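You operate a simulated robot arm through the tools that you are given. There is no shell and no other tool. Be economical: measure what you need, move in short steps, check, and stop when the job is done.

You run a simulated robot arm. Do the job below in one go: nothing can be reset, and whatever is moved stays where it is left.

JOB
Clamp tank 25's outlet cap tight, test it at the bottom valve's first notch, then lock the valve shut.
Fine: shut the clamp and tighten its wing nut before the valve opens; no drop may fall.

Only the result counts: the job must be done as asked and must still hold three seconds after the hand-in. Knocking over, shifting, dropping, spilling or breaking anything else fails it. Lids that push on must go on centred and level and be pressed home; caps that screw on are set level and turned clockwise until they are tight.

ROBOT AND FRAMES
A 7-joint arm with a two-finger parallel gripper, fixed in place. Base frame: the origin is at the foot of the arm, x ahead of it, y to its left, z up. Readings come in mm, rad, newtons and seconds.
Its first joint turns from -2.897 to 2.897 rad. Payload 4.4 kg.
Tool frame: the origin (TCP) lies between the finger pads and is the grasp point; the fingertips stand 23 mm ahead of it; z points along the fingers, y is the line along which they close. The gripper opens to 94 mm. The fingers are 38 mm wide and 10 mm thick; the gripper's body (54 by 96 mm) begins 39 mm behind the TCP.
Orientation is told as [roll, pitch, yaw] about the base's x, y, z axes, in that order, counted from this pose: with the fingers straight down and closing along the base's y, the tool's x points along the base's -x, its y along +y and its z along -z.

CONTROLS
- The arm moves only by the tool play_rows. Its argument "rows" is a list of rows, each an object of numbers (a shift or turn left out is 0, a gripper value left out holds the last): "tx", "ty", "tz": the shift along the base's x, y, z in mm; "rx", "ry", "rz": the turn, a rotation vector about the base's x, y, z in rad; "gripper": the closure, from 0 (fully open) to 1 (shut). In form: [{"tx": .., "ty": .., "tz": .., "rx": .., "ry": .., "rz": .., "gripper": ..}, ...]. A call has 1 to 8 rows; each row shifts and turns the commanded pose from where the row before left it. Rows are played at 5 a second. More than 50 mm and 0.15 rad between two rows, or a gripper value outside its range, and nothing of the call is played. Where a pose cannot be reached the arm comes as near as it can. A force on the tool above 90 N (or 10 N above the force at the start of the call, whichever is more), or a blocked arm, ends the call early, and 0.2 s more pass. The fingers move at their own pace (about 72 mm/s each) and stop on an object; they squeeze with about 38 N. The grip force told is the motor's: it shows also when the fingers shut on nothing. Time passes only in rows, and 0.2 s behind the last, so rows that do not move let the fingers close. The reply holds the time, the measured pose of the TCP, the force on the tool along the base axes, the opening and the grip force, in the units named above and with some noise.
- Cameras (640 x 400 px; columns grow to the right, rows downward): "scene" is fixed at [58.1, -498.2, 1261.7]; the picture's right is [0.83, -0.56, 0.00], its down [-0.19, -0.29, -0.94] and it looks along [0.52, 0.78, -0.34] (base axes); focal length 366 px, centre (320, 200). "wrist" rides on the gripper at [86, 16, -74] in the tool frame; the picture's right is [-0.18, 0.98, 0.00], its down [-0.58, -0.11, -0.81] and it looks along [-0.79, -0.15, 0.59] (tool axes); focal length 243 px, centre (320, 200). There is no depth. A picture from a camera that has moved, and an enlarged one, comes with that camera's place and axes in the base frame and with its lens. The place of the scene camera against the robot may be out by one fixed shift of up to 12 mm in any direction.
- snapshot(camera): a new picture of that camera. It takes no simulated time.
- inspect(camera, box): a new picture of the part [left, top, right, bottom] of that camera's present view, enlarged. It takes no simulated time.
- hand_in(): hands the job in; it is judged then, once.

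Go step by step. Nothing tells you positions but the pictures and the camera data: compare them with the known pose of the tool, close in by small moves and look again before you grip or let go. The budget is 120 turns and 84 pictures, counting those below and the enlarged ones. Unless the task says otherwise, let go and move clear before handing in.

The tools are called as name(argument=value, ...) on one line, values as JSON. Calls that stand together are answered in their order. play_rows: Moves the arm, as the interface text tells. Its arguments: {"type":"object","properties":{"rows":{"type":"array","items":{"type":"object","properties":{"tx":{"type":"number"},"ty":{"type":"number"},"tz":{"type":"number"},"rx":{"type":"number"},"ry":{"type":"number"},"rz":{"type":"number"},"gripper":{"type":"number"}}}}},"required":["rows"]} The other tools are called the same way: snapshot (camera) takes a picture; inspect (camera, box) takes an enlarged picture of a part of a camera's view; hand_in () hands the job in.

At the start:

```text
clock: 0.0
eef_pos: [758.3, 128.3, 1026.0]
orientation: [-0.001, -0.001, 0.001]
force: [0.2, 1.2, 0.6]
opening: 94.1
gripper_force: 0.0
```

scene: 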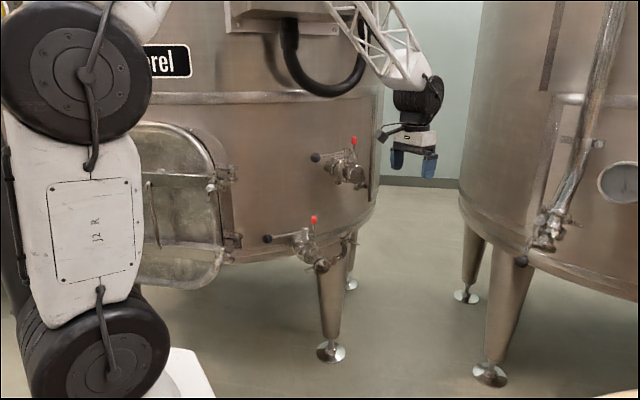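
wrist: 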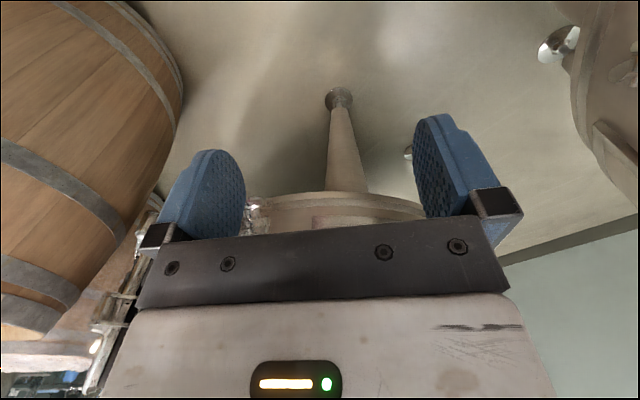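

I see a winery with steel tanks; the valves on the left tank are the likely targets. I'll look closer to identify tank 25 and its fittings.

inspect(camera="scene", box=[240, 120, 400, 290])

inspect(camera="scene", box=[460, 80, 640, 290])

inspect(camera="scene", box=[130, 0, 400, 130])

```text
2.35 times, centred on (320, 205) of scene
camera zoom: at [58.1, -498.2, 1261.7], right [0.83, -0.56, 0.0], down [-0.19, -0.29, -0.94], along [0.52, 0.78, -0.34], focal length 861 px, centre (320, 188)
```

zoom: 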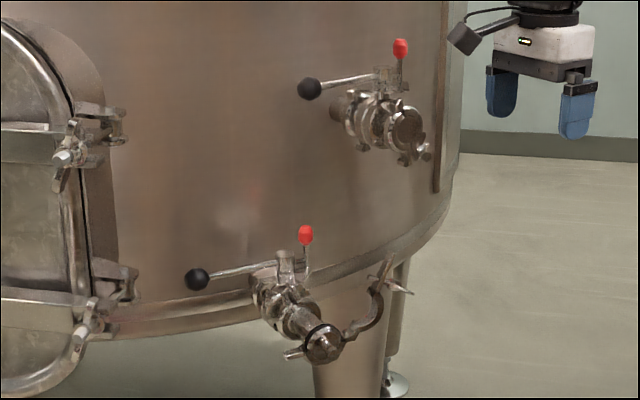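

```text
1.90 times, centred on (550, 185) of scene
camera zoom: at [58.1, -498.2, 1261.7], right [0.83, -0.56, 0.0], down [-0.19, -0.29, -0.94], along [0.52, 0.78, -0.34], focal length 697 px, centre (-118, 229)
```

zoom: 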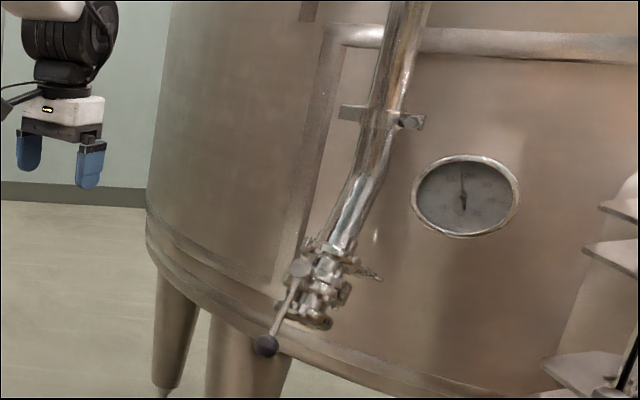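

```text
2.37 times, centred on (265, 65) of scene
camera zoom: at [58.1, -498.2, 1261.7], right [0.83, -0.56, 0.0], down [-0.19, -0.29, -0.94], along [0.52, 0.78, -0.34], focal length 867 px, centre (450, 520)
```

zoom: 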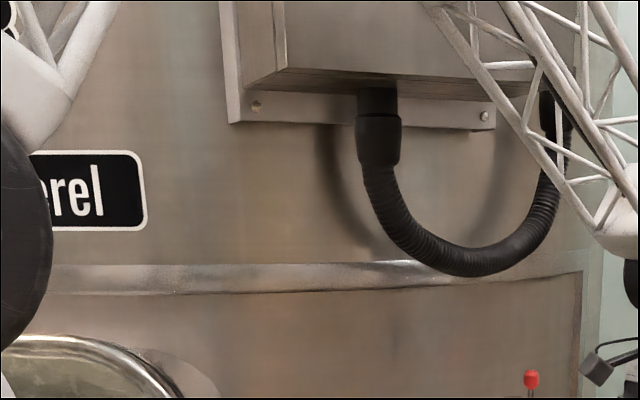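

The left tank carries the upper tap and the bottom valve, which has an open hinged clamp at its outlet. I'll yaw the tool so the wrist camera looks towards it, moving back a little.

play_rows(rows=[{"rz": 0.15, "ty": -15, "tx": -20}, {"rz": 0.15, "ty": -15, "tx": -20}, {"rz": 0.15, "ty": -15, "tx": -20}, {"rz": 0.15, "ty": -15, "tx": -20}, {"rz": 0.15, "ty": -15, "tx": -20}, {"rz": 0.15, "ty": -15, "tx": -20}, {"rz": 0.15, "ty": -15, "tx": -20}])

snapshot(camera="wrist")

snapshot(camera="scene")

```text
clock: 1.6
eef_pos: [619.3, 23.0, 1026.5]
orientation: [-0.002, 0.0, 1.052]
force: [0.7, -0.6, -0.8]
opening: 94.2
gripper_force: 0.1
```

```text
78 pictures are left
camera wrist: at [561.9, -44.2, 1101.3], right [-0.76, 0.65, 0.0], down [0.38, 0.45, 0.81], along [0.52, 0.61, -0.59], focal length 243 px, centre (320, 200)
```

wrist: 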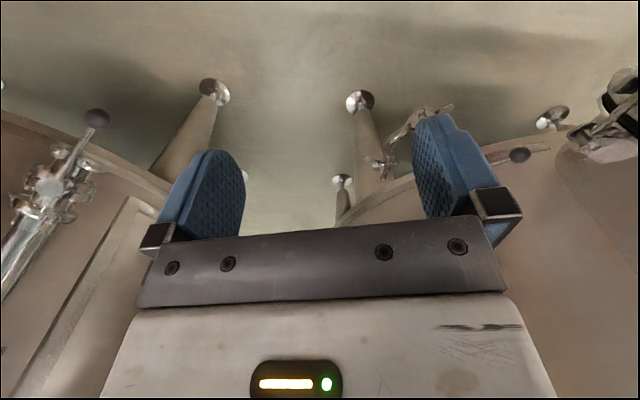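

```text
77 pictures are left
```

scene: 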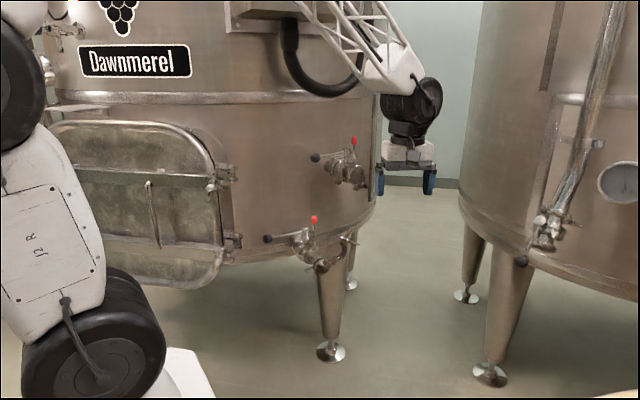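

The bottom valve's knob triangulates to about (484, 431, 770). I'll turn further to face the valve and look straight at it.

play_rows(rows=[{"rz": 0.15, "ty": 15, "tx": -20}, {"rz": 0.15, "ty": 15, "tx": -20}, {"rz": 0.15, "ty": 15, "tx": -20}, {"rz": 0.07, "ty": 15, "tx": -20}, {"ty": 20, "tz": -20}, {"ty": 20, "tz": -20}])

snapshot(camera="wrist")

```text
clock: 3.0
eef_pos: [537.4, 124.2, 985.4]
orientation: [0.0, 0.0, 1.57]
force: [-0.3, -0.2, 0.1]
opening: 93.8
gripper_force: 0.0
```

```text
76 pictures are left
camera wrist: at [521.7, 38.3, 1061.5], right [-0.98, 0.18, 0.0], down [0.11, 0.58, 0.81], along [0.15, 0.79, -0.59], focal length 243 px, centre (320, 200)
```

wrist: 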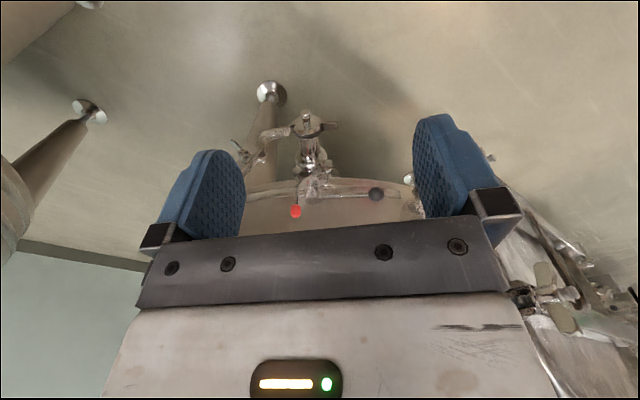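

inspect(camera="wrist", box=[220, 90, 420, 230])

inspect(camera="scene", box=[255, 200, 375, 280])

```text
2.86 times, centred on (320, 160) of wrist
camera zoom: at [521.7, 38.3, 1061.5], right [-0.98, 0.18, 0.0], down [0.11, 0.58, 0.81], along [0.15, 0.79, -0.59], focal length 693 px, centre (320, 314)
```

zoom: 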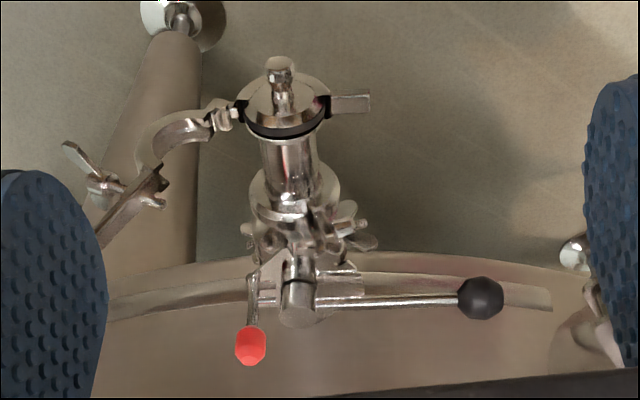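

```text
5.00 times, centred on (315, 240) of scene
camera zoom: at [58.1, -498.2, 1261.7], right [0.83, -0.56, 0.0], down [-0.19, -0.29, -0.94], along [0.52, 0.78, -0.34], focal length 1829 px, centre (345, 0)
```

zoom: 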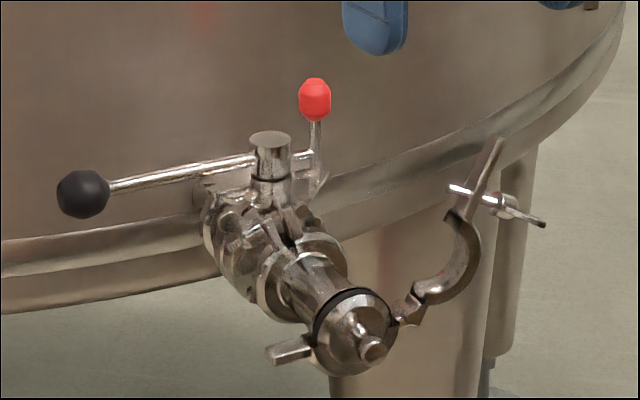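

The valve is shut, with its handle square to the pipe. I put the cap at about (593, 300, 708), stem at (609, 413), red lock tip at (639, 408, 804) and open clamp half with wing nut near (682, 275, 783). I'll go closer for detail.

play_rows(rows=[{"tx": 8, "ty": 25, "tz": -30}, {"tx": 8, "ty": 25, "tz": -30}, {"tx": 8, "ty": 25, "tz": -25}, {"tx": 8, "ty": 15, "tz": -20}])

inspect(camera="wrist", box=[160, 0, 480, 200])

inspect(camera="scene", box=[280, 200, 360, 280])

```text
clock: 4.0
eef_pos: [571.8, 214.5, 882.0]
orientation: [0.0, 0.001, 1.567]
force: [-0.3, -0.7, 0.6]
opening: 93.9
gripper_force: 0.1
```

```text
2.00 times, centred on (320, 100) of wrist
camera zoom: at [556.7, 127.3, 956.2], right [-0.98, 0.19, 0.0], down [0.11, 0.58, 0.81], along [0.15, 0.79, -0.59], focal length 485 px, centre (320, 400)
```

zoom: 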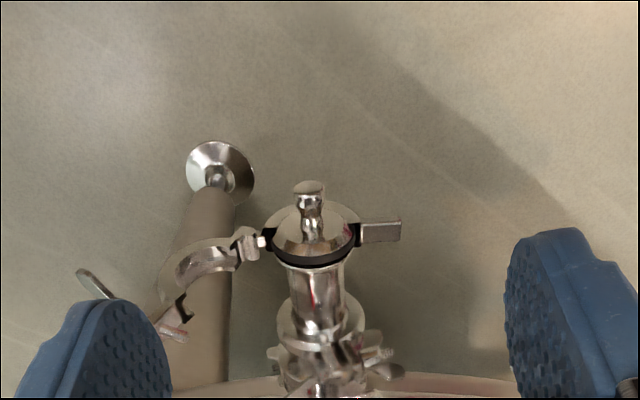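

```text
5.00 times, centred on (320, 240) of scene
camera zoom: at [58.1, -498.2, 1261.7], right [0.83, -0.56, 0.0], down [-0.19, -0.29, -0.94], along [0.52, 0.78, -0.34], focal length 1829 px, centre (320, 0)
```

zoom: 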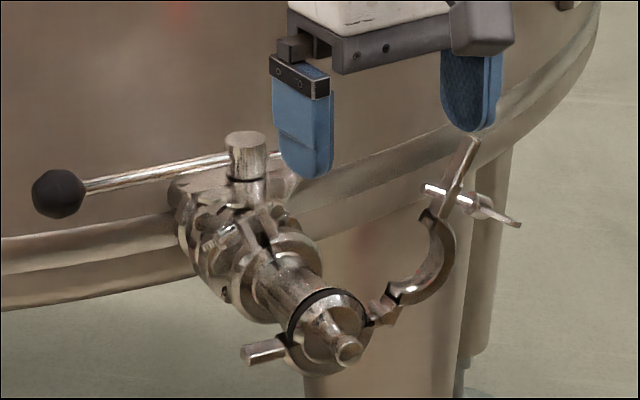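

The clamp's hinge is on the +x side and its open half points up and right. I'll shift to +x for a clear view of the open half and wing nut.

play_rows(rows=[{"tx": 45}, {"tx": 45}])

inspect(camera="wrist", box=[200, 20, 460, 200])

inspect(camera="scene", box=[310, 220, 370, 280])

```text
clock: 4.6
eef_pos: [663.5, 215.1, 882.4]
orientation: [-0.002, -0.001, 1.569]
force: [0.8, 0.3, 0.7]
opening: 94.0
gripper_force: 0.1
```

```text
2.22 times, centred on (330, 110) of wrist
camera zoom: at [646.4, 129.0, 957.4], right [-0.98, 0.19, 0.0], down [0.11, 0.58, 0.81], along [0.15, 0.79, -0.59], focal length 539 px, centre (298, 400)
```

zoom: 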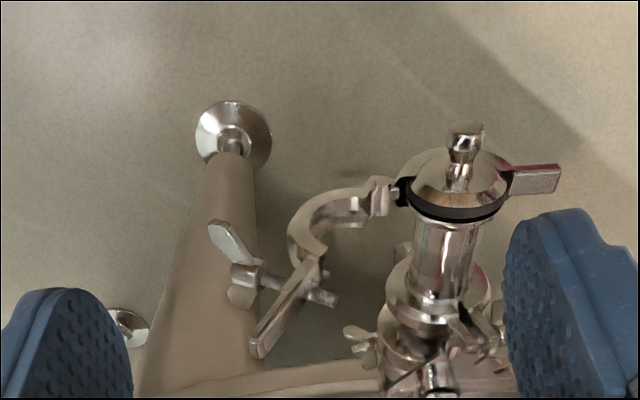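

```text
6.67 times, centred on (340, 250) of scene
camera zoom: at [58.1, -498.2, 1261.7], right [0.83, -0.56, 0.0], down [-0.19, -0.29, -0.94], along [0.52, 0.78, -0.34], focal length 2438 px, centre (187, -133)
```

zoom: 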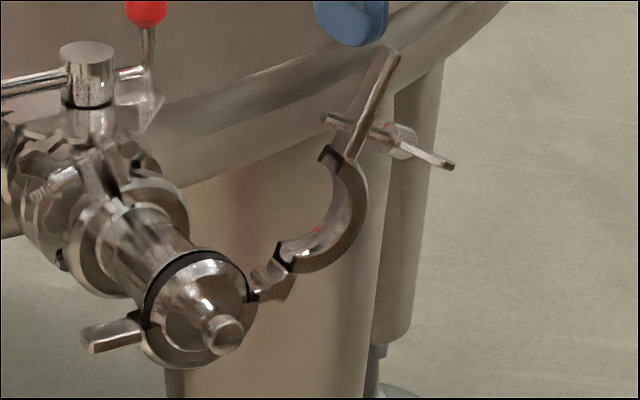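

The clamp half's tip is near (691, 286, 808) and its hinge near (634, 301, 699), so it must swing about 115° over the top. I'll shut the fingers and go to its +x side above the tip, then check.

play_rows(rows=[{"tx": 35, "ty": 20, "gripper": 1}, {"tx": 35, "ty": 25, "gripper": 1}, {"ty": 25, "tz": -20, "gripper": 1}, {"tz": -24, "gripper": 1}, {"gripper": 1}])

snapshot(camera="wrist")

inspect(camera="scene", box=[290, 120, 450, 280])

```text
clock: 5.8
eef_pos: [727.8, 281.1, 836.5]
orientation: [-0.001, 0.0, 1.569]
force: [-0.1, 0.0, -0.1]
opening: 0.1
gripper_force: 37.7
```

```text
69 pictures are left
camera wrist: at [712.3, 195.1, 911.3], right [-0.98, 0.19, 0.0], down [0.11, 0.58, 0.81], along [0.15, 0.79, -0.59], focal length 243 px, centre (320, 200)
```

wrist: 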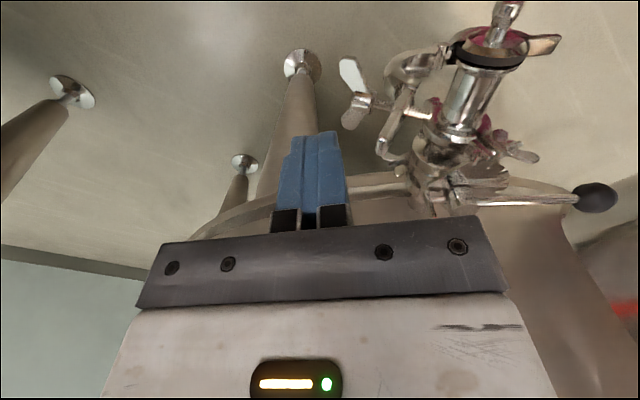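

```text
2.50 times, centred on (370, 200) of scene
camera zoom: at [58.1, -498.2, 1261.7], right [0.83, -0.56, 0.0], down [-0.19, -0.29, -0.94], along [0.52, 0.78, -0.34], focal length 914 px, centre (195, 200)
```

zoom: 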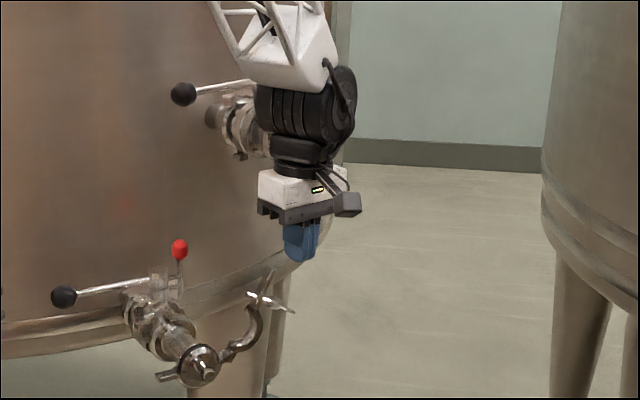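

The fingers are just +x of the tip. I'll centre in y, lower a little, and push the half towards −x in small steps.

play_rows(rows=[{"ty": 12, "tz": -20}, {"tx": -12}, {"tx": -12}, {"tx": -10, "tz": 3}, {"tx": -10, "tz": 3}])

inspect(camera="wrist", box=[240, 0, 560, 200])

inspect(camera="scene", box=[290, 200, 390, 280])

```text
clock: 7.0
eef_pos: [685.0, 295.8, 824.2]
orientation: [-0.001, -0.001, 1.569]
force: [0.8, 0.7, 0.8]
opening: 0.0
gripper_force: 37.8
```

```text
2.00 times, centred on (400, 100) of wrist
camera zoom: at [669.1, 208.9, 898.3], right [-0.98, 0.19, 0.0], down [0.11, 0.58, 0.81], along [0.15, 0.79, -0.59], focal length 485 px, centre (160, 400)
```

zoom: 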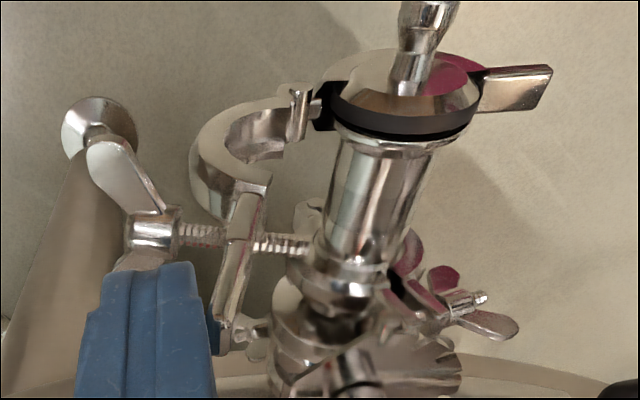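

```text
5.00 times, centred on (340, 240) of scene
camera zoom: at [58.1, -498.2, 1261.7], right [0.83, -0.56, 0.0], down [-0.19, -0.29, -0.94], along [0.52, 0.78, -0.34], focal length 1829 px, centre (220, 0)
```

zoom: 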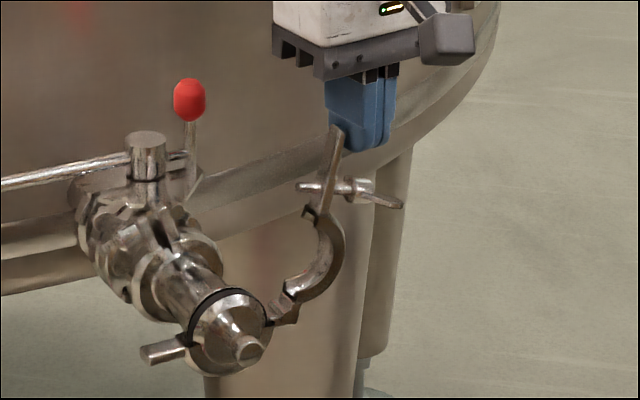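

The tab is moving with the push. I continue over the top in small steps.

play_rows(rows=[{"tx": -10, "tz": 3}, {"tx": -10, "tz": 3}, {"tx": -10}, {"tx": -10}, {"tx": -8}])

inspect(camera="wrist", box=[240, 0, 560, 200])

inspect(camera="scene", box=[290, 200, 390, 280])

```text
clock: 8.2
eef_pos: [636.7, 295.8, 828.3]
orientation: [0.0, 0.001, 1.569]
force: [1.2, 0.1, 0.2]
opening: 0.1
gripper_force: 38.3
```

```text
2.00 times, centred on (400, 100) of wrist
camera zoom: at [620.8, 208.9, 903.4], right [-0.98, 0.19, 0.0], down [0.11, 0.58, 0.81], along [0.15, 0.79, -0.59], focal length 485 px, centre (160, 400)
```

zoom: 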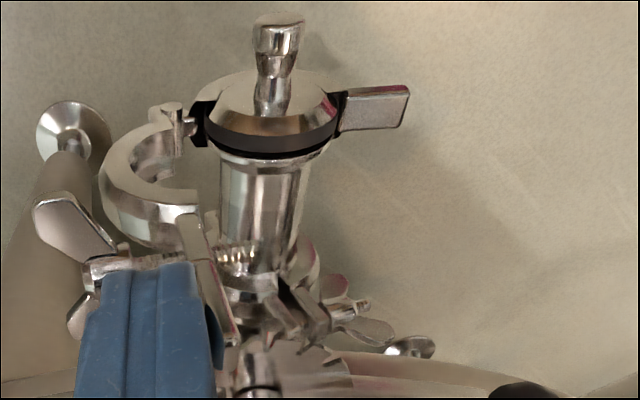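

```text
5.00 times, centred on (340, 240) of scene
camera zoom: at [58.1, -498.2, 1261.7], right [0.83, -0.56, 0.0], down [-0.19, -0.29, -0.94], along [0.52, 0.78, -0.34], focal length 1829 px, centre (220, 0)
```

zoom: 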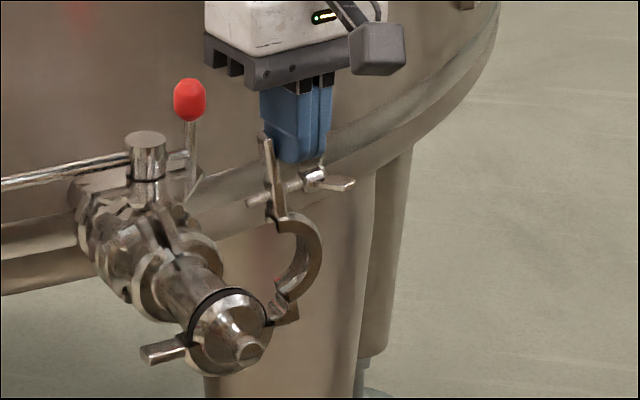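

The half is just past upright. I keep pushing to −x, lowering along the arc.

play_rows(rows=[{"tx": -12}, {"tx": -12}, {"tx": -12, "tz": -3}, {"tx": -10, "tz": -6}])

inspect(camera="wrist", box=[200, 0, 520, 200])

inspect(camera="scene", box=[290, 200, 390, 280])

```text
clock: 9.2
eef_pos: [592.4, 296.2, 818.1]
orientation: [0.0, 0.0, 1.57]
force: [0.8, -0.2, -0.3]
opening: 0.1
gripper_force: 37.6
```

```text
2.00 times, centred on (360, 100) of wrist
camera zoom: at [576.2, 210.0, 893.1], right [-0.98, 0.19, 0.0], down [0.11, 0.58, 0.81], along [0.15, 0.79, -0.59], focal length 485 px, centre (240, 400)
```

zoom: 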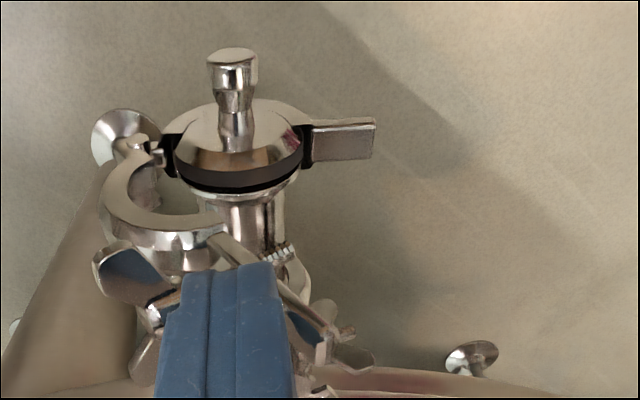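

```text
5.00 times, centred on (340, 240) of scene
camera zoom: at [58.1, -498.2, 1261.7], right [0.83, -0.56, 0.0], down [-0.19, -0.29, -0.94], along [0.52, 0.78, -0.34], focal length 1829 px, centre (220, 0)
```

zoom: 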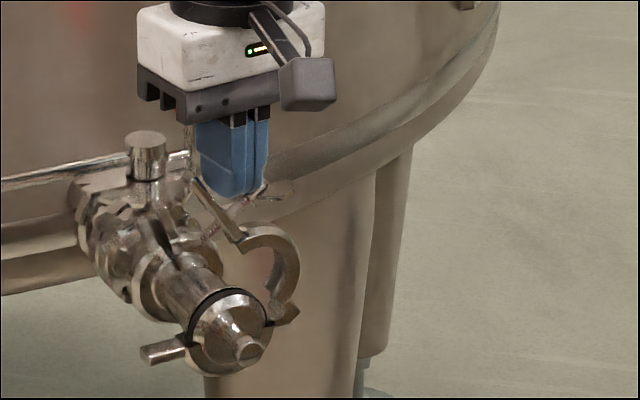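

The half is at about 125° and stays put under its own friction. I continue along the arc, now pressing down near the tab's tip.

play_rows(rows=[{"tx": -14, "tz": -3}, {"tx": -14, "tz": -5}, {"tx": -12, "tz": -8}, {"tx": -8, "tz": -12}, {"tx": -6, "tz": -12}])

inspect(camera="wrist", box=[160, 0, 480, 200])

inspect(camera="scene", box=[270, 200, 370, 280])

```text
clock: 10.4
eef_pos: [539.5, 295.5, 779.6]
orientation: [-0.001, 0.001, 1.568]
force: [0.3, 0.2, 0.3]
opening: 0.0
gripper_force: 37.7
```

```text
2.00 times, centred on (320, 100) of wrist
camera zoom: at [522.6, 209.9, 854.8], right [-0.98, 0.19, 0.0], down [0.11, 0.58, 0.81], along [0.15, 0.79, -0.59], focal length 485 px, centre (320, 400)
```

zoom: 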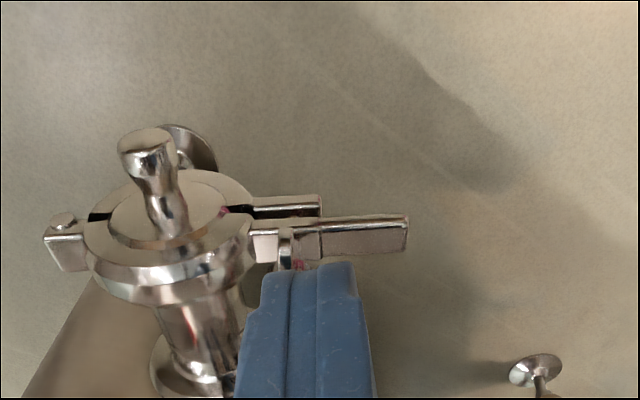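

```text
5.00 times, centred on (320, 240) of scene
camera zoom: at [58.1, -498.2, 1261.7], right [0.83, -0.56, 0.0], down [-0.19, -0.29, -0.94], along [0.52, 0.78, -0.34], focal length 1829 px, centre (320, 0)
```

zoom: 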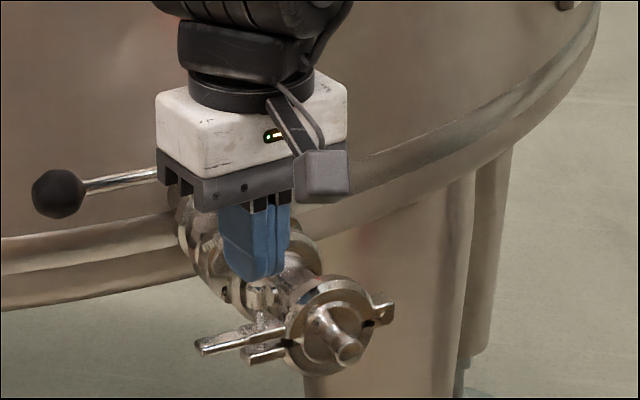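

The half has dropped to nearly closed around the cap. I'll lift clear and look at the nut.

play_rows(rows=[{"tz": 25}, {"tz": 30}, {"tz": 30, "ty": -20}, {"ty": -30, "gripper": 0}, {"ty": -20, "gripper": 0}, {"gripper": 0}])

inspect(camera="wrist", box=[190, 20, 430, 200])

inspect(camera="scene", box=[280, 220, 350, 280])

```text
clock: 11.8
eef_pos: [535.2, 226.5, 864.7]
orientation: [0.0, -0.001, 1.569]
force: [-0.1, -0.3, 0.2]
opening: 93.9
gripper_force: 0.0
```

```text
2.22 times, centred on (310, 110) of wrist
camera zoom: at [520.4, 140.7, 939.8], right [-0.98, 0.19, 0.0], down [0.11, 0.58, 0.81], along [0.15, 0.79, -0.59], focal length 539 px, centre (342, 400)
```

zoom: 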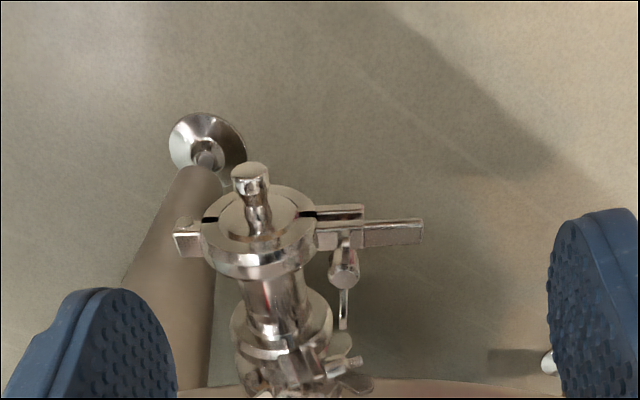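

```text
6.67 times, centred on (315, 250) of scene
camera zoom: at [58.1, -498.2, 1261.7], right [0.83, -0.56, 0.0], down [-0.19, -0.29, -0.94], along [0.52, 0.78, -0.34], focal length 2438 px, centre (353, -133)
```

zoom: 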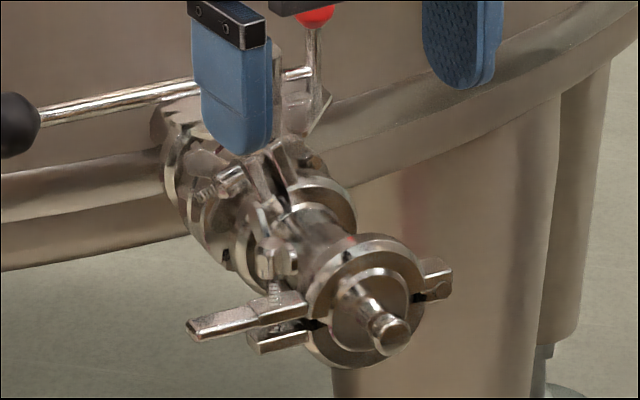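

The clamp is closed with a small gap between the tabs, and the wing nut stands upright near (550, 298, 747) with its wings along y. I'll bring the part-open fingers over it and check alignment.

play_rows(rows=[{"tx": 7, "ty": 25, "gripper": 0.6}, {"tx": 8, "ty": 25, "tz": -20, "gripper": 0.6}, {"ty": 21, "tz": -30, "gripper": 0.6}, {"tz": -15, "gripper": 0.6}])

snapshot(camera="wrist")

inspect(camera="scene", box=[280, 220, 350, 280])

```text
clock: 12.8
eef_pos: [551.9, 296.5, 798.2]
orientation: [0.0, 0.0, 1.569]
force: [0.1, -1.0, 0.9]
opening: 37.8
gripper_force: 0.0
```

```text
57 pictures are left
camera wrist: at [536.7, 209.4, 874.3], right [-0.98, 0.19, 0.0], down [0.11, 0.58, 0.81], along [0.15, 0.79, -0.59], focal length 243 px, centre (320, 200)
```

wrist: 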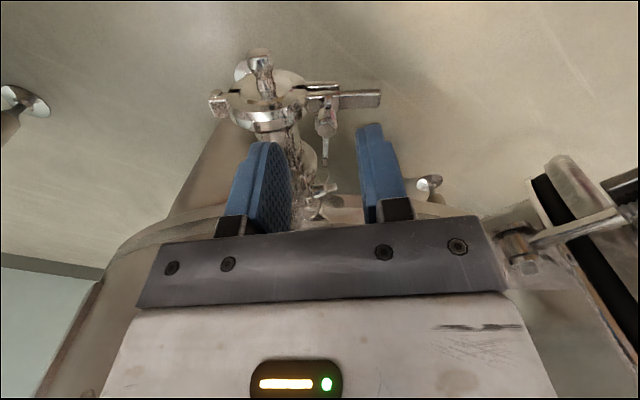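

```text
6.67 times, centred on (315, 250) of scene
camera zoom: at [58.1, -498.2, 1261.7], right [0.83, -0.56, 0.0], down [-0.19, -0.29, -0.94], along [0.52, 0.78, -0.34], focal length 2438 px, centre (353, -133)
```

zoom: 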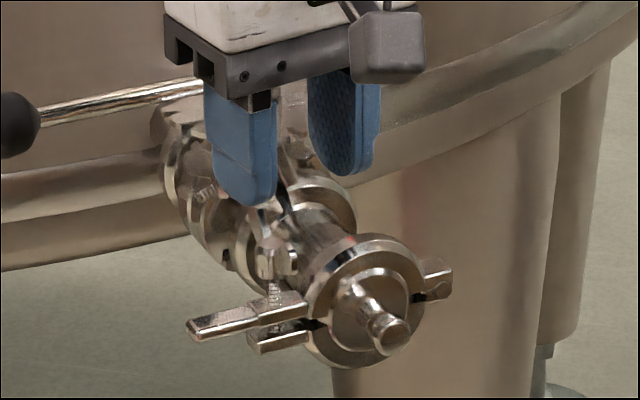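

I'll zoom in on the nut for a precise position.

inspect(camera="wrist", box=[260, 70, 400, 170])

```text
4.00 times, centred on (330, 120) of wrist
camera zoom: at [536.7, 209.4, 874.3], right [-0.98, 0.19, 0.0], down [0.11, 0.58, 0.81], along [0.15, 0.79, -0.59], focal length 970 px, centre (280, 520)
```

zoom: 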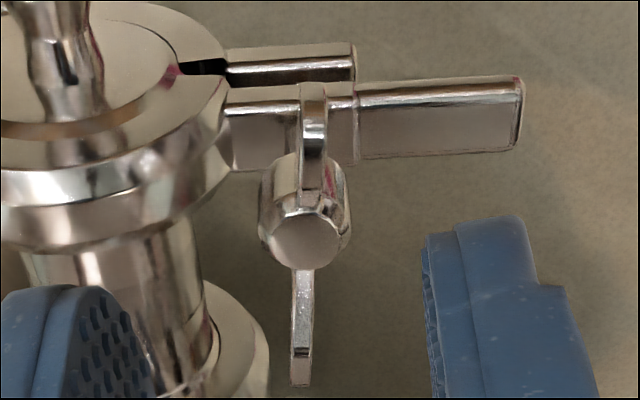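

The hub top is about (549.5, 297, 758), and the wings lie about 10° clockwise of the y line. I'll align, lower so the tips go past the wings, and close.

play_rows(rows=[{"tx": -2, "rz": -0.15, "gripper": 0.72}, {"tz": -12, "gripper": 0.72}, {"tz": -14, "gripper": 0.72}])

inspect(camera="wrist", box=[220, 60, 420, 220])

inspect(camera="scene", box=[280, 220, 350, 280])

```text
clock: 13.6
eef_pos: [552.3, 296.9, 772.3]
orientation: [0.0, -0.001, 1.419]
force: [0.2, -0.2, 0.2]
opening: 26.3
gripper_force: 0.0
```

```text
2.50 times, centred on (320, 140) of wrist
camera zoom: at [524.1, 213.9, 847.8], right [-0.94, 0.33, 0.0], down [0.2, 0.56, 0.81], along [0.27, 0.76, -0.59], focal length 606 px, centre (320, 350)
```

zoom: 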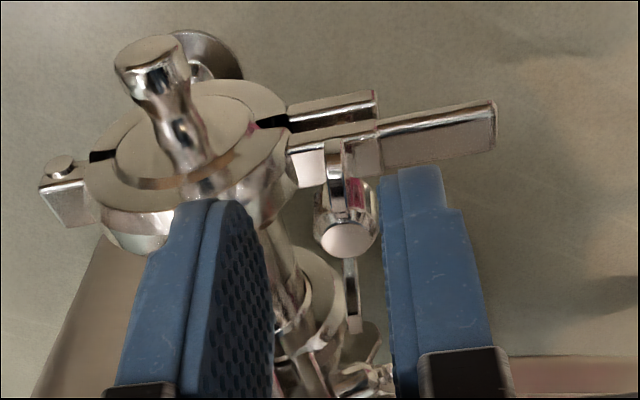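

```text
6.67 times, centred on (315, 250) of scene
camera zoom: at [58.1, -498.2, 1261.7], right [0.83, -0.56, 0.0], down [-0.19, -0.29, -0.94], along [0.52, 0.78, -0.34], focal length 2438 px, centre (353, -133)
```

zoom: 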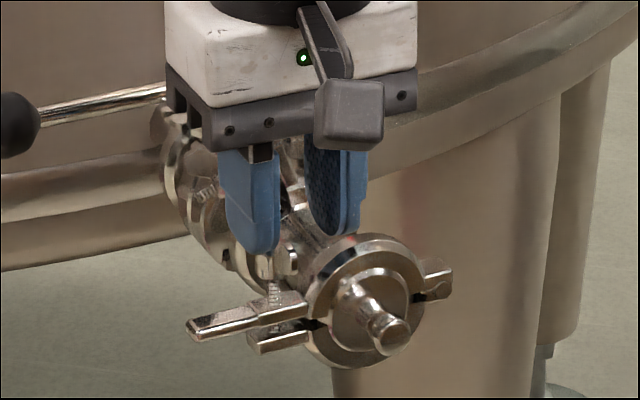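

The hub is about 4 mm to −x of the tool centre and still mostly below the tips. I'll shift, narrow the fingers, lower 10 mm more and close.

play_rows(rows=[{"tx": -4.5, "gripper": 0.78}, {"tz": -5, "gripper": 0.78}, {"tz": -5, "gripper": 0.78}])

inspect(camera="wrist", box=[220, 60, 420, 220])

inspect(camera="scene", box=[280, 220, 350, 280])

```text
clock: 14.4
eef_pos: [547.8, 298.5, 764.0]
orientation: [0.0, 0.0, 1.419]
force: [0.2, -0.4, 0.8]
opening: 20.6
gripper_force: 0.0
```

```text
2.50 times, centred on (320, 140) of wrist
camera zoom: at [518.8, 215.0, 838.3], right [-0.94, 0.33, 0.0], down [0.19, 0.56, 0.81], along [0.27, 0.76, -0.59], focal length 606 px, centre (320, 350)
```

zoom: 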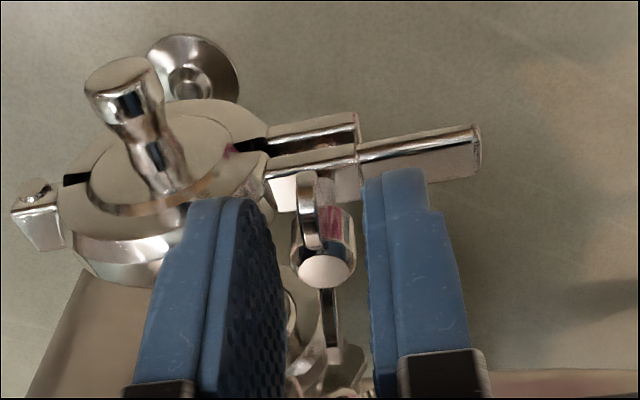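

```text
6.67 times, centred on (315, 250) of scene
camera zoom: at [58.1, -498.2, 1261.7], right [0.83, -0.56, 0.0], down [-0.19, -0.29, -0.94], along [0.52, 0.78, -0.34], focal length 2438 px, centre (353, -133)
```

zoom: 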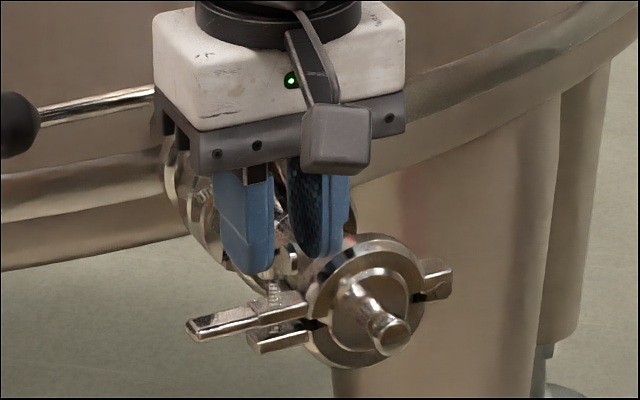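

The nut is centred between the fingers; I close on it.

play_rows(rows=[{"gripper": 1}, {"gripper": 1}])

```text
clock: 15.0
eef_pos: [549.7, 298.2, 764.0]
orientation: [-0.003, 0.0, 1.42]
force: [42.3, -9.3, -12.0]
opening: 6.6
gripper_force: 44.7
```

The fingers gripped the wings (6.6 mm) but the grip pulls the tool sideways; I'll relieve that by shifting the commanded pose.

play_rows(rows=[{"tx": 1.5, "gripper": 1}, {"tx": 0.5, "gripper": 1}])

inspect(camera="wrist", box=[220, 60, 420, 220])

```text
clock: 15.6
eef_pos: [549.8, 298.0, 762.6]
orientation: [0.0, 0.001, 1.42]
force: [24.0, 10.0, 1.4]
opening: 6.5
gripper_force: 45.3
```

```text
2.50 times, centred on (320, 140) of wrist
camera zoom: at [520.5, 215.1, 838.8], right [-0.94, 0.33, 0.0], down [0.19, 0.56, 0.81], along [0.27, 0.76, -0.59], focal length 606 px, centre (320, 350)
```

zoom: 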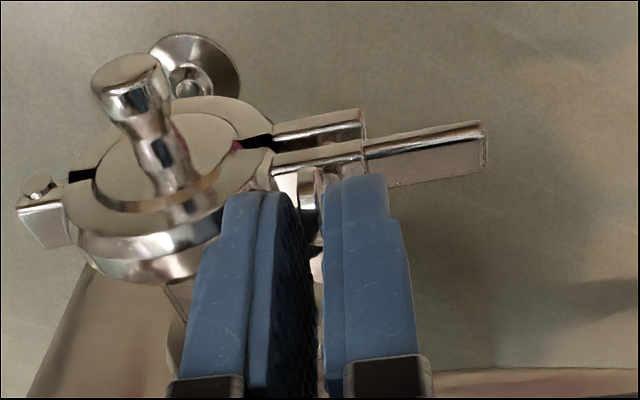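

The grip is on the wings. I'll relieve the rest and begin turning clockwise (seen from above), gently.

play_rows(rows=[{"tx": 1.5, "gripper": 1}, {"rz": -0.1}, {"rz": -0.1}, {"rz": -0.1}, {"rz": -0.1}])

inspect(camera="wrist", box=[220, 60, 420, 220])

inspect(camera="scene", box=[280, 220, 350, 280])

```text
clock: 16.7
eef_pos: [546.2, 296.4, 762.2]
orientation: [0.003, 0.004, 1.098]
force: [-22.8, 13.5, 8.3]
opening: 7.0
gripper_force: 45.1
stopped in row 5: the force on the tool passed its limit (the readings are from after the stop); the commanded pose is now the measured one
```

```text
2.50 times, centred on (320, 140) of wrist
camera zoom: at [493.5, 226.8, 837.4], right [-0.79, 0.61, 0.0], down [0.36, 0.47, 0.8], along [0.49, 0.64, -0.6], focal length 606 px, centre (320, 350)
```

zoom: 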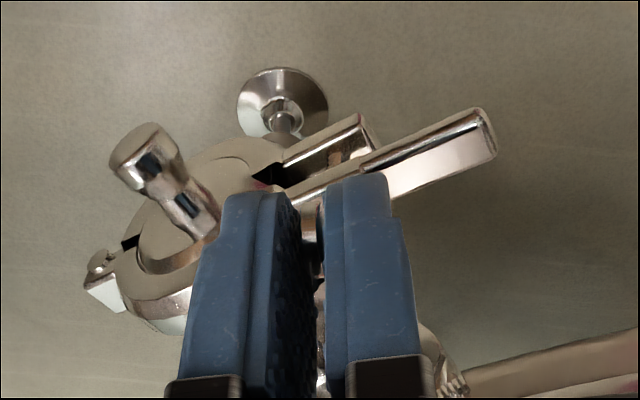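

```text
6.67 times, centred on (315, 250) of scene
camera zoom: at [58.1, -498.2, 1261.7], right [0.83, -0.56, 0.0], down [-0.19, -0.29, -0.94], along [0.52, 0.78, -0.34], focal length 2438 px, centre (353, -133)
```

zoom: 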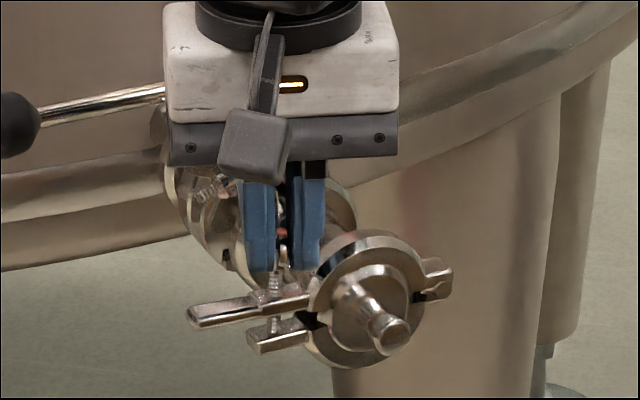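

The force limit stopped the turn after about 0.3 rad. I'll open slightly to see where the nut now stands and whether it turned.

play_rows(rows=[{"gripper": 0.75}, {"gripper": 0.75}])

inspect(camera="wrist", box=[220, 60, 420, 220])

```text
clock: 17.3
eef_pos: [547.1, 296.5, 762.5]
orientation: [0.005, 0.005, 1.1]
force: [0.3, -0.4, 0.0]
opening: 23.6
gripper_force: 0.0
```

```text
2.50 times, centred on (320, 140) of wrist
camera zoom: at [494.2, 226.6, 837.3], right [-0.79, 0.61, 0.0], down [0.36, 0.47, 0.8], along [0.49, 0.64, -0.6], focal length 606 px, centre (320, 350)
```

zoom: 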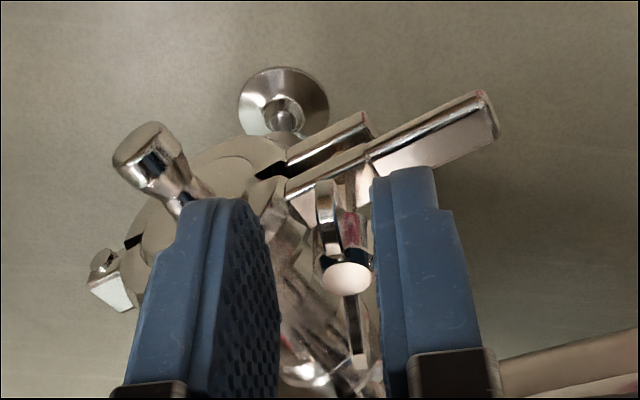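

The nut did turn with the tool, and its hub now sits about 4 mm off the finger mid-plane. I'll recentre, re-grip and continue.

play_rows(rows=[{"tx": -3.5, "ty": 1.5, "gripper": 0.85}, {"gripper": 0.93}, {"gripper": 1}, {"gripper": 1}])

inspect(camera="wrist", box=[220, 60, 420, 220])

```text
clock: 18.3
eef_pos: [544.8, 298.0, 763.2]
orientation: [0.004, 0.004, 1.101]
force: [20.9, -16.4, -7.7]
opening: 6.5
gripper_force: 45.1
```

```text
2.50 times, centred on (320, 140) of wrist
camera zoom: at [491.2, 228.0, 837.6], right [-0.79, 0.61, 0.0], down [0.36, 0.47, 0.8], along [0.49, 0.64, -0.59], focal length 606 px, centre (320, 350)
```

zoom: 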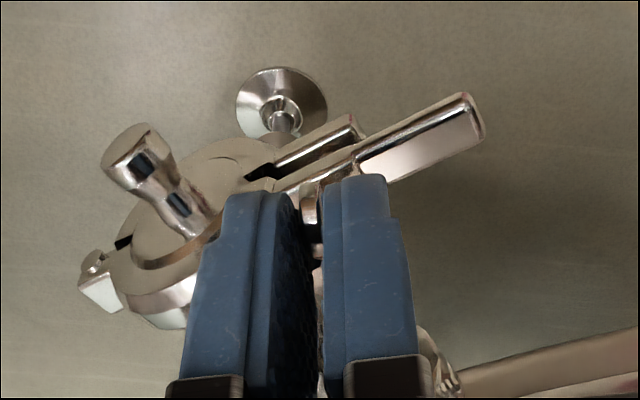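

Lateral load is modest; I nudge to relieve it and turn in smaller steps.

play_rows(rows=[{"tx": 1, "ty": -0.8}, {"rz": -0.1}, {"rz": -0.1}, {"rz": -0.1}])

```text
clock: 19.2
eef_pos: [544.0, 300.3, 761.7]
orientation: [0.005, 0.007, 0.858]
force: [-24.1, 21.9, 9.9]
opening: 7.0
gripper_force: 44.8
stopped in row 4: the force on the tool passed its limit (the readings are from after the stop); the commanded pose is now the measured one
```

The force pattern and re-triangulation agree that the nut's axis is really near (549, 307, 745), about 8 mm further in +y than I was turning about. I'll release, recentre and go a little lower.

play_rows(rows=[{"gripper": 0.75}, {"gripper": 0.75}, {"tx": 4, "ty": 7, "gripper": 0.75}, {"tz": -3, "gripper": 0.75}])

inspect(camera="wrist", box=[220, 60, 420, 220])

inspect(camera="scene", box=[280, 220, 350, 280])

```text
clock: 20.2
eef_pos: [548.4, 305.7, 758.9]
orientation: [0.003, 0.003, 0.856]
force: [0.3, -0.1, -0.1]
opening: 23.3
gripper_force: 0.1
```

```text
2.50 times, centred on (320, 140) of wrist
camera zoom: at [479.4, 251.1, 834.9], right [-0.62, 0.78, 0.0], down [0.47, 0.37, 0.8], along [0.63, 0.5, -0.6], focal length 606 px, centre (320, 350)
```

zoom: 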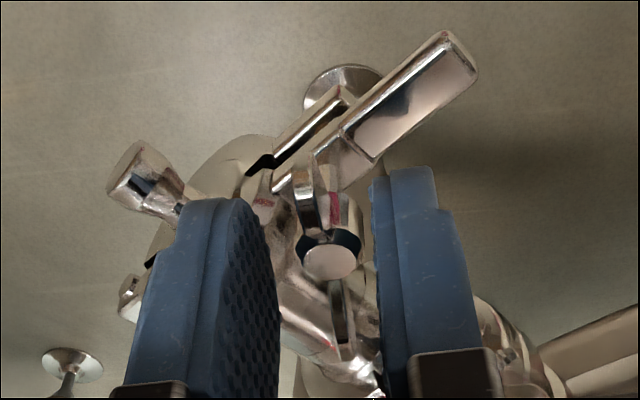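

```text
6.67 times, centred on (315, 250) of scene
camera zoom: at [58.1, -498.2, 1261.7], right [0.83, -0.56, 0.0], down [-0.19, -0.29, -0.94], along [0.52, 0.78, -0.34], focal length 2438 px, centre (353, -133)
```

zoom: 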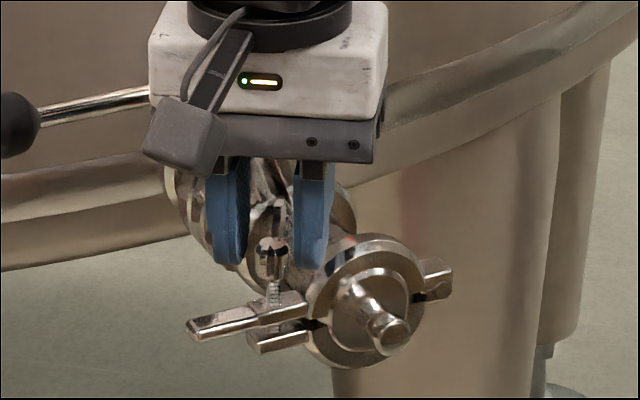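

Two views at different yaws now agree on the hub top at (551, 311.5, 741). I'll centre there, lower a few mm and grip.

play_rows(rows=[{"tx": 2.6, "ty": 5.8, "gripper": 0.78}, {"tz": -5, "gripper": 0.85}, {"gripper": 0.93}, {"gripper": 1}, {"gripper": 1}])

inspect(camera="scene", box=[280, 220, 350, 280])

```text
clock: 21.4
eef_pos: [552.1, 310.8, 754.7]
orientation: [0.005, 0.003, 0.857]
force: [7.2, -8.9, -3.5]
opening: 6.9
gripper_force: 44.5
```

```text
6.67 times, centred on (315, 250) of scene
camera zoom: at [58.1, -498.2, 1261.7], right [0.83, -0.56, 0.0], down [-0.19, -0.29, -0.94], along [0.52, 0.78, -0.34], focal length 2438 px, centre (353, -133)
```

zoom: 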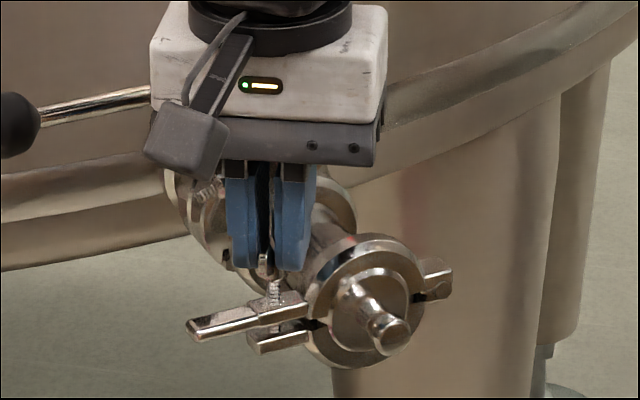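

Well centred with small lateral load. I turn clockwise.

play_rows(rows=[{"rz": -0.12}, {"rz": -0.12}, {"rz": -0.12}, {"rz": -0.12}, {"rz": -0.12}, {"rz": -0.12}])

```text
clock: 22.8
eef_pos: [551.4, 311.0, 753.7]
orientation: [0.005, 0.004, 0.134]
force: [-8.1, 6.3, 30.2]
opening: 6.7
gripper_force: 44.6
```

The turn goes smoothly. I lower slightly to follow the thread, and continue.

play_rows(rows=[{"tz": -1}, {"rz": -0.12}, {"rz": -0.12, "tz": -0.3}, {"rz": -0.12}, {"rz": -0.12, "tz": -0.3}, {"rz": -0.12}])

inspect(camera="scene", box=[280, 220, 350, 280])

```text
clock: 24.2
eef_pos: [551.3, 311.8, 752.1]
orientation: [0.006, 0.004, -0.466]
force: [17.3, 31.5, 12.9]
opening: 6.8
gripper_force: 44.9
```

```text
6.67 times, centred on (315, 250) of scene
camera zoom: at [58.1, -498.2, 1261.7], right [0.83, -0.56, 0.0], down [-0.19, -0.29, -0.94], along [0.52, 0.78, -0.34], focal length 2438 px, centre (353, -133)
```

zoom: 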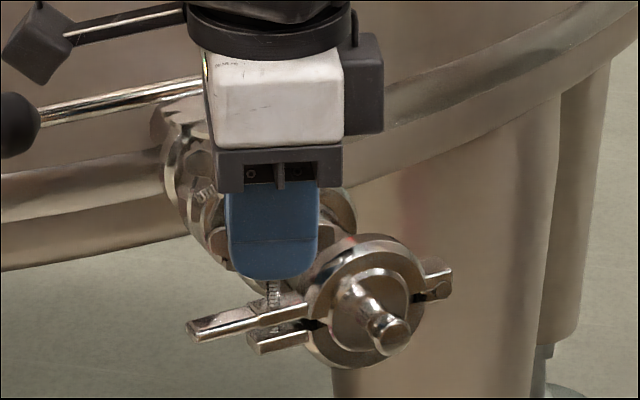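

Nut is descending. I check clearance between the fingers and the clamp ring before continuing.

snapshot(camera="wrist")

```text
41 pictures are left
camera wrist: at [481.2, 364.4, 827.9], right [0.61, 0.8, 0.0], down [0.47, -0.36, 0.8], along [0.64, -0.48, -0.6], focal length 243 px, centre (320, 200)
```

wrist: 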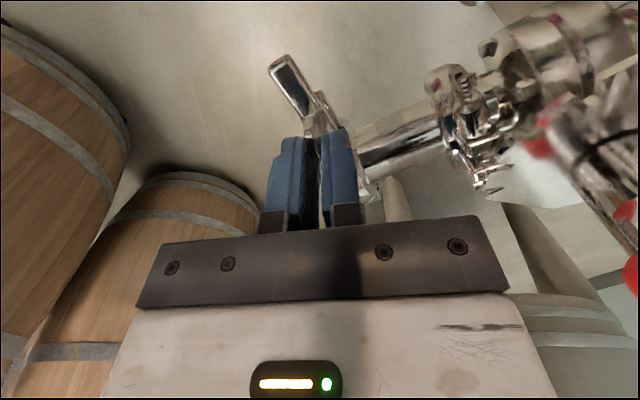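

Clear enough. I keep turning with slight lowering.

play_rows(rows=[{"rz": -0.12, "tz": -0.4}, {"rz": -0.12, "tz": -0.2}, {"rz": -0.12, "tz": -0.2}, {"rz": -0.12, "tz": -0.2}, {"rz": -0.12, "tz": -0.2}])

inspect(camera="scene", box=[270, 200, 360, 280])

```text
clock: 25.4
eef_pos: [551.5, 313.7, 751.2]
orientation: [0.005, 0.005, -1.066]
force: [23.3, 20.3, 30.6]
opening: 6.8
gripper_force: 44.4
```

```text
5.00 times, centred on (315, 240) of scene
camera zoom: at [58.1, -498.2, 1261.7], right [0.83, -0.56, 0.0], down [-0.19, -0.29, -0.94], along [0.52, 0.78, -0.34], focal length 1829 px, centre (345, 0)
```

zoom: 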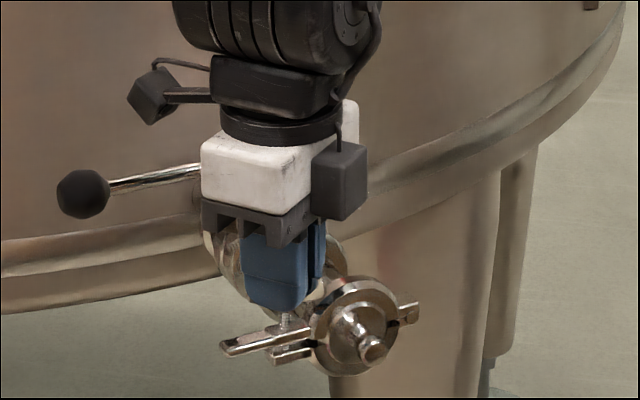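

Still turning with the nut; I ease z and y and continue.

play_rows(rows=[{"tz": -1, "ty": 0.8, "tx": 0.4}, {"rz": -0.12, "tz": -0.2}, {"rz": -0.12, "tz": -0.2}, {"rz": -0.12, "tz": -0.2}, {"rz": -0.12, "tz": -0.2}])

inspect(camera="scene", box=[270, 200, 360, 280])

```text
clock: 26.6
eef_pos: [550.5, 311.7, 749.6]
orientation: [0.003, 0.007, -1.546]
force: [23.9, 3.7, 23.8]
opening: 6.9
gripper_force: 45.1
```

```text
5.00 times, centred on (315, 240) of scene
camera zoom: at [58.1, -498.2, 1261.7], right [0.83, -0.56, 0.0], down [-0.19, -0.29, -0.94], along [0.52, 0.78, -0.34], focal length 1829 px, centre (345, 0)
```

zoom: 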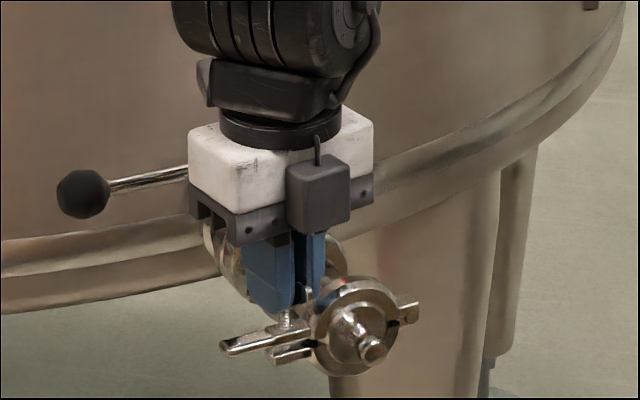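

Almost a half turn done. I continue while the wrist joint allows.

play_rows(rows=[{"tz": -0.8}, {"rz": -0.12, "tz": -0.2}, {"rz": -0.12, "tz": -0.2}, {"rz": -0.12, "tz": -0.2}, {"rz": -0.12, "tz": -0.2}])

inspect(camera="scene", box=[280, 230, 340, 280])

```text
clock: 27.8
eef_pos: [551.2, 311.8, 748.0]
orientation: [0.004, 0.007, -2.027]
force: [36.7, 8.7, -3.1]
opening: 22.0
gripper_force: 45.0
```

```text
8.00 times, centred on (310, 255) of scene
camera zoom: at [58.1, -498.2, 1261.7], right [0.83, -0.56, 0.0], down [-0.19, -0.29, -0.94], along [0.52, 0.78, -0.34], focal length 2926 px, centre (400, -240)
```

zoom: 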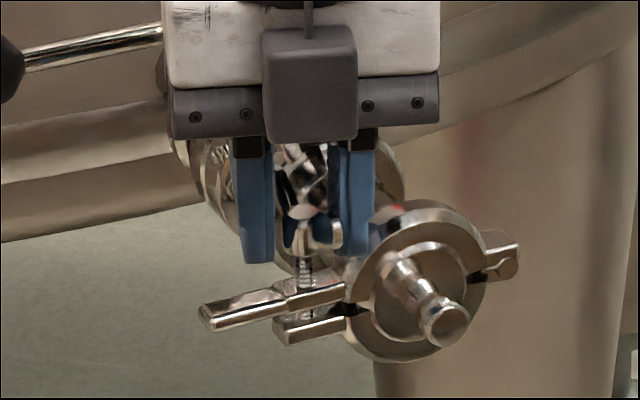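

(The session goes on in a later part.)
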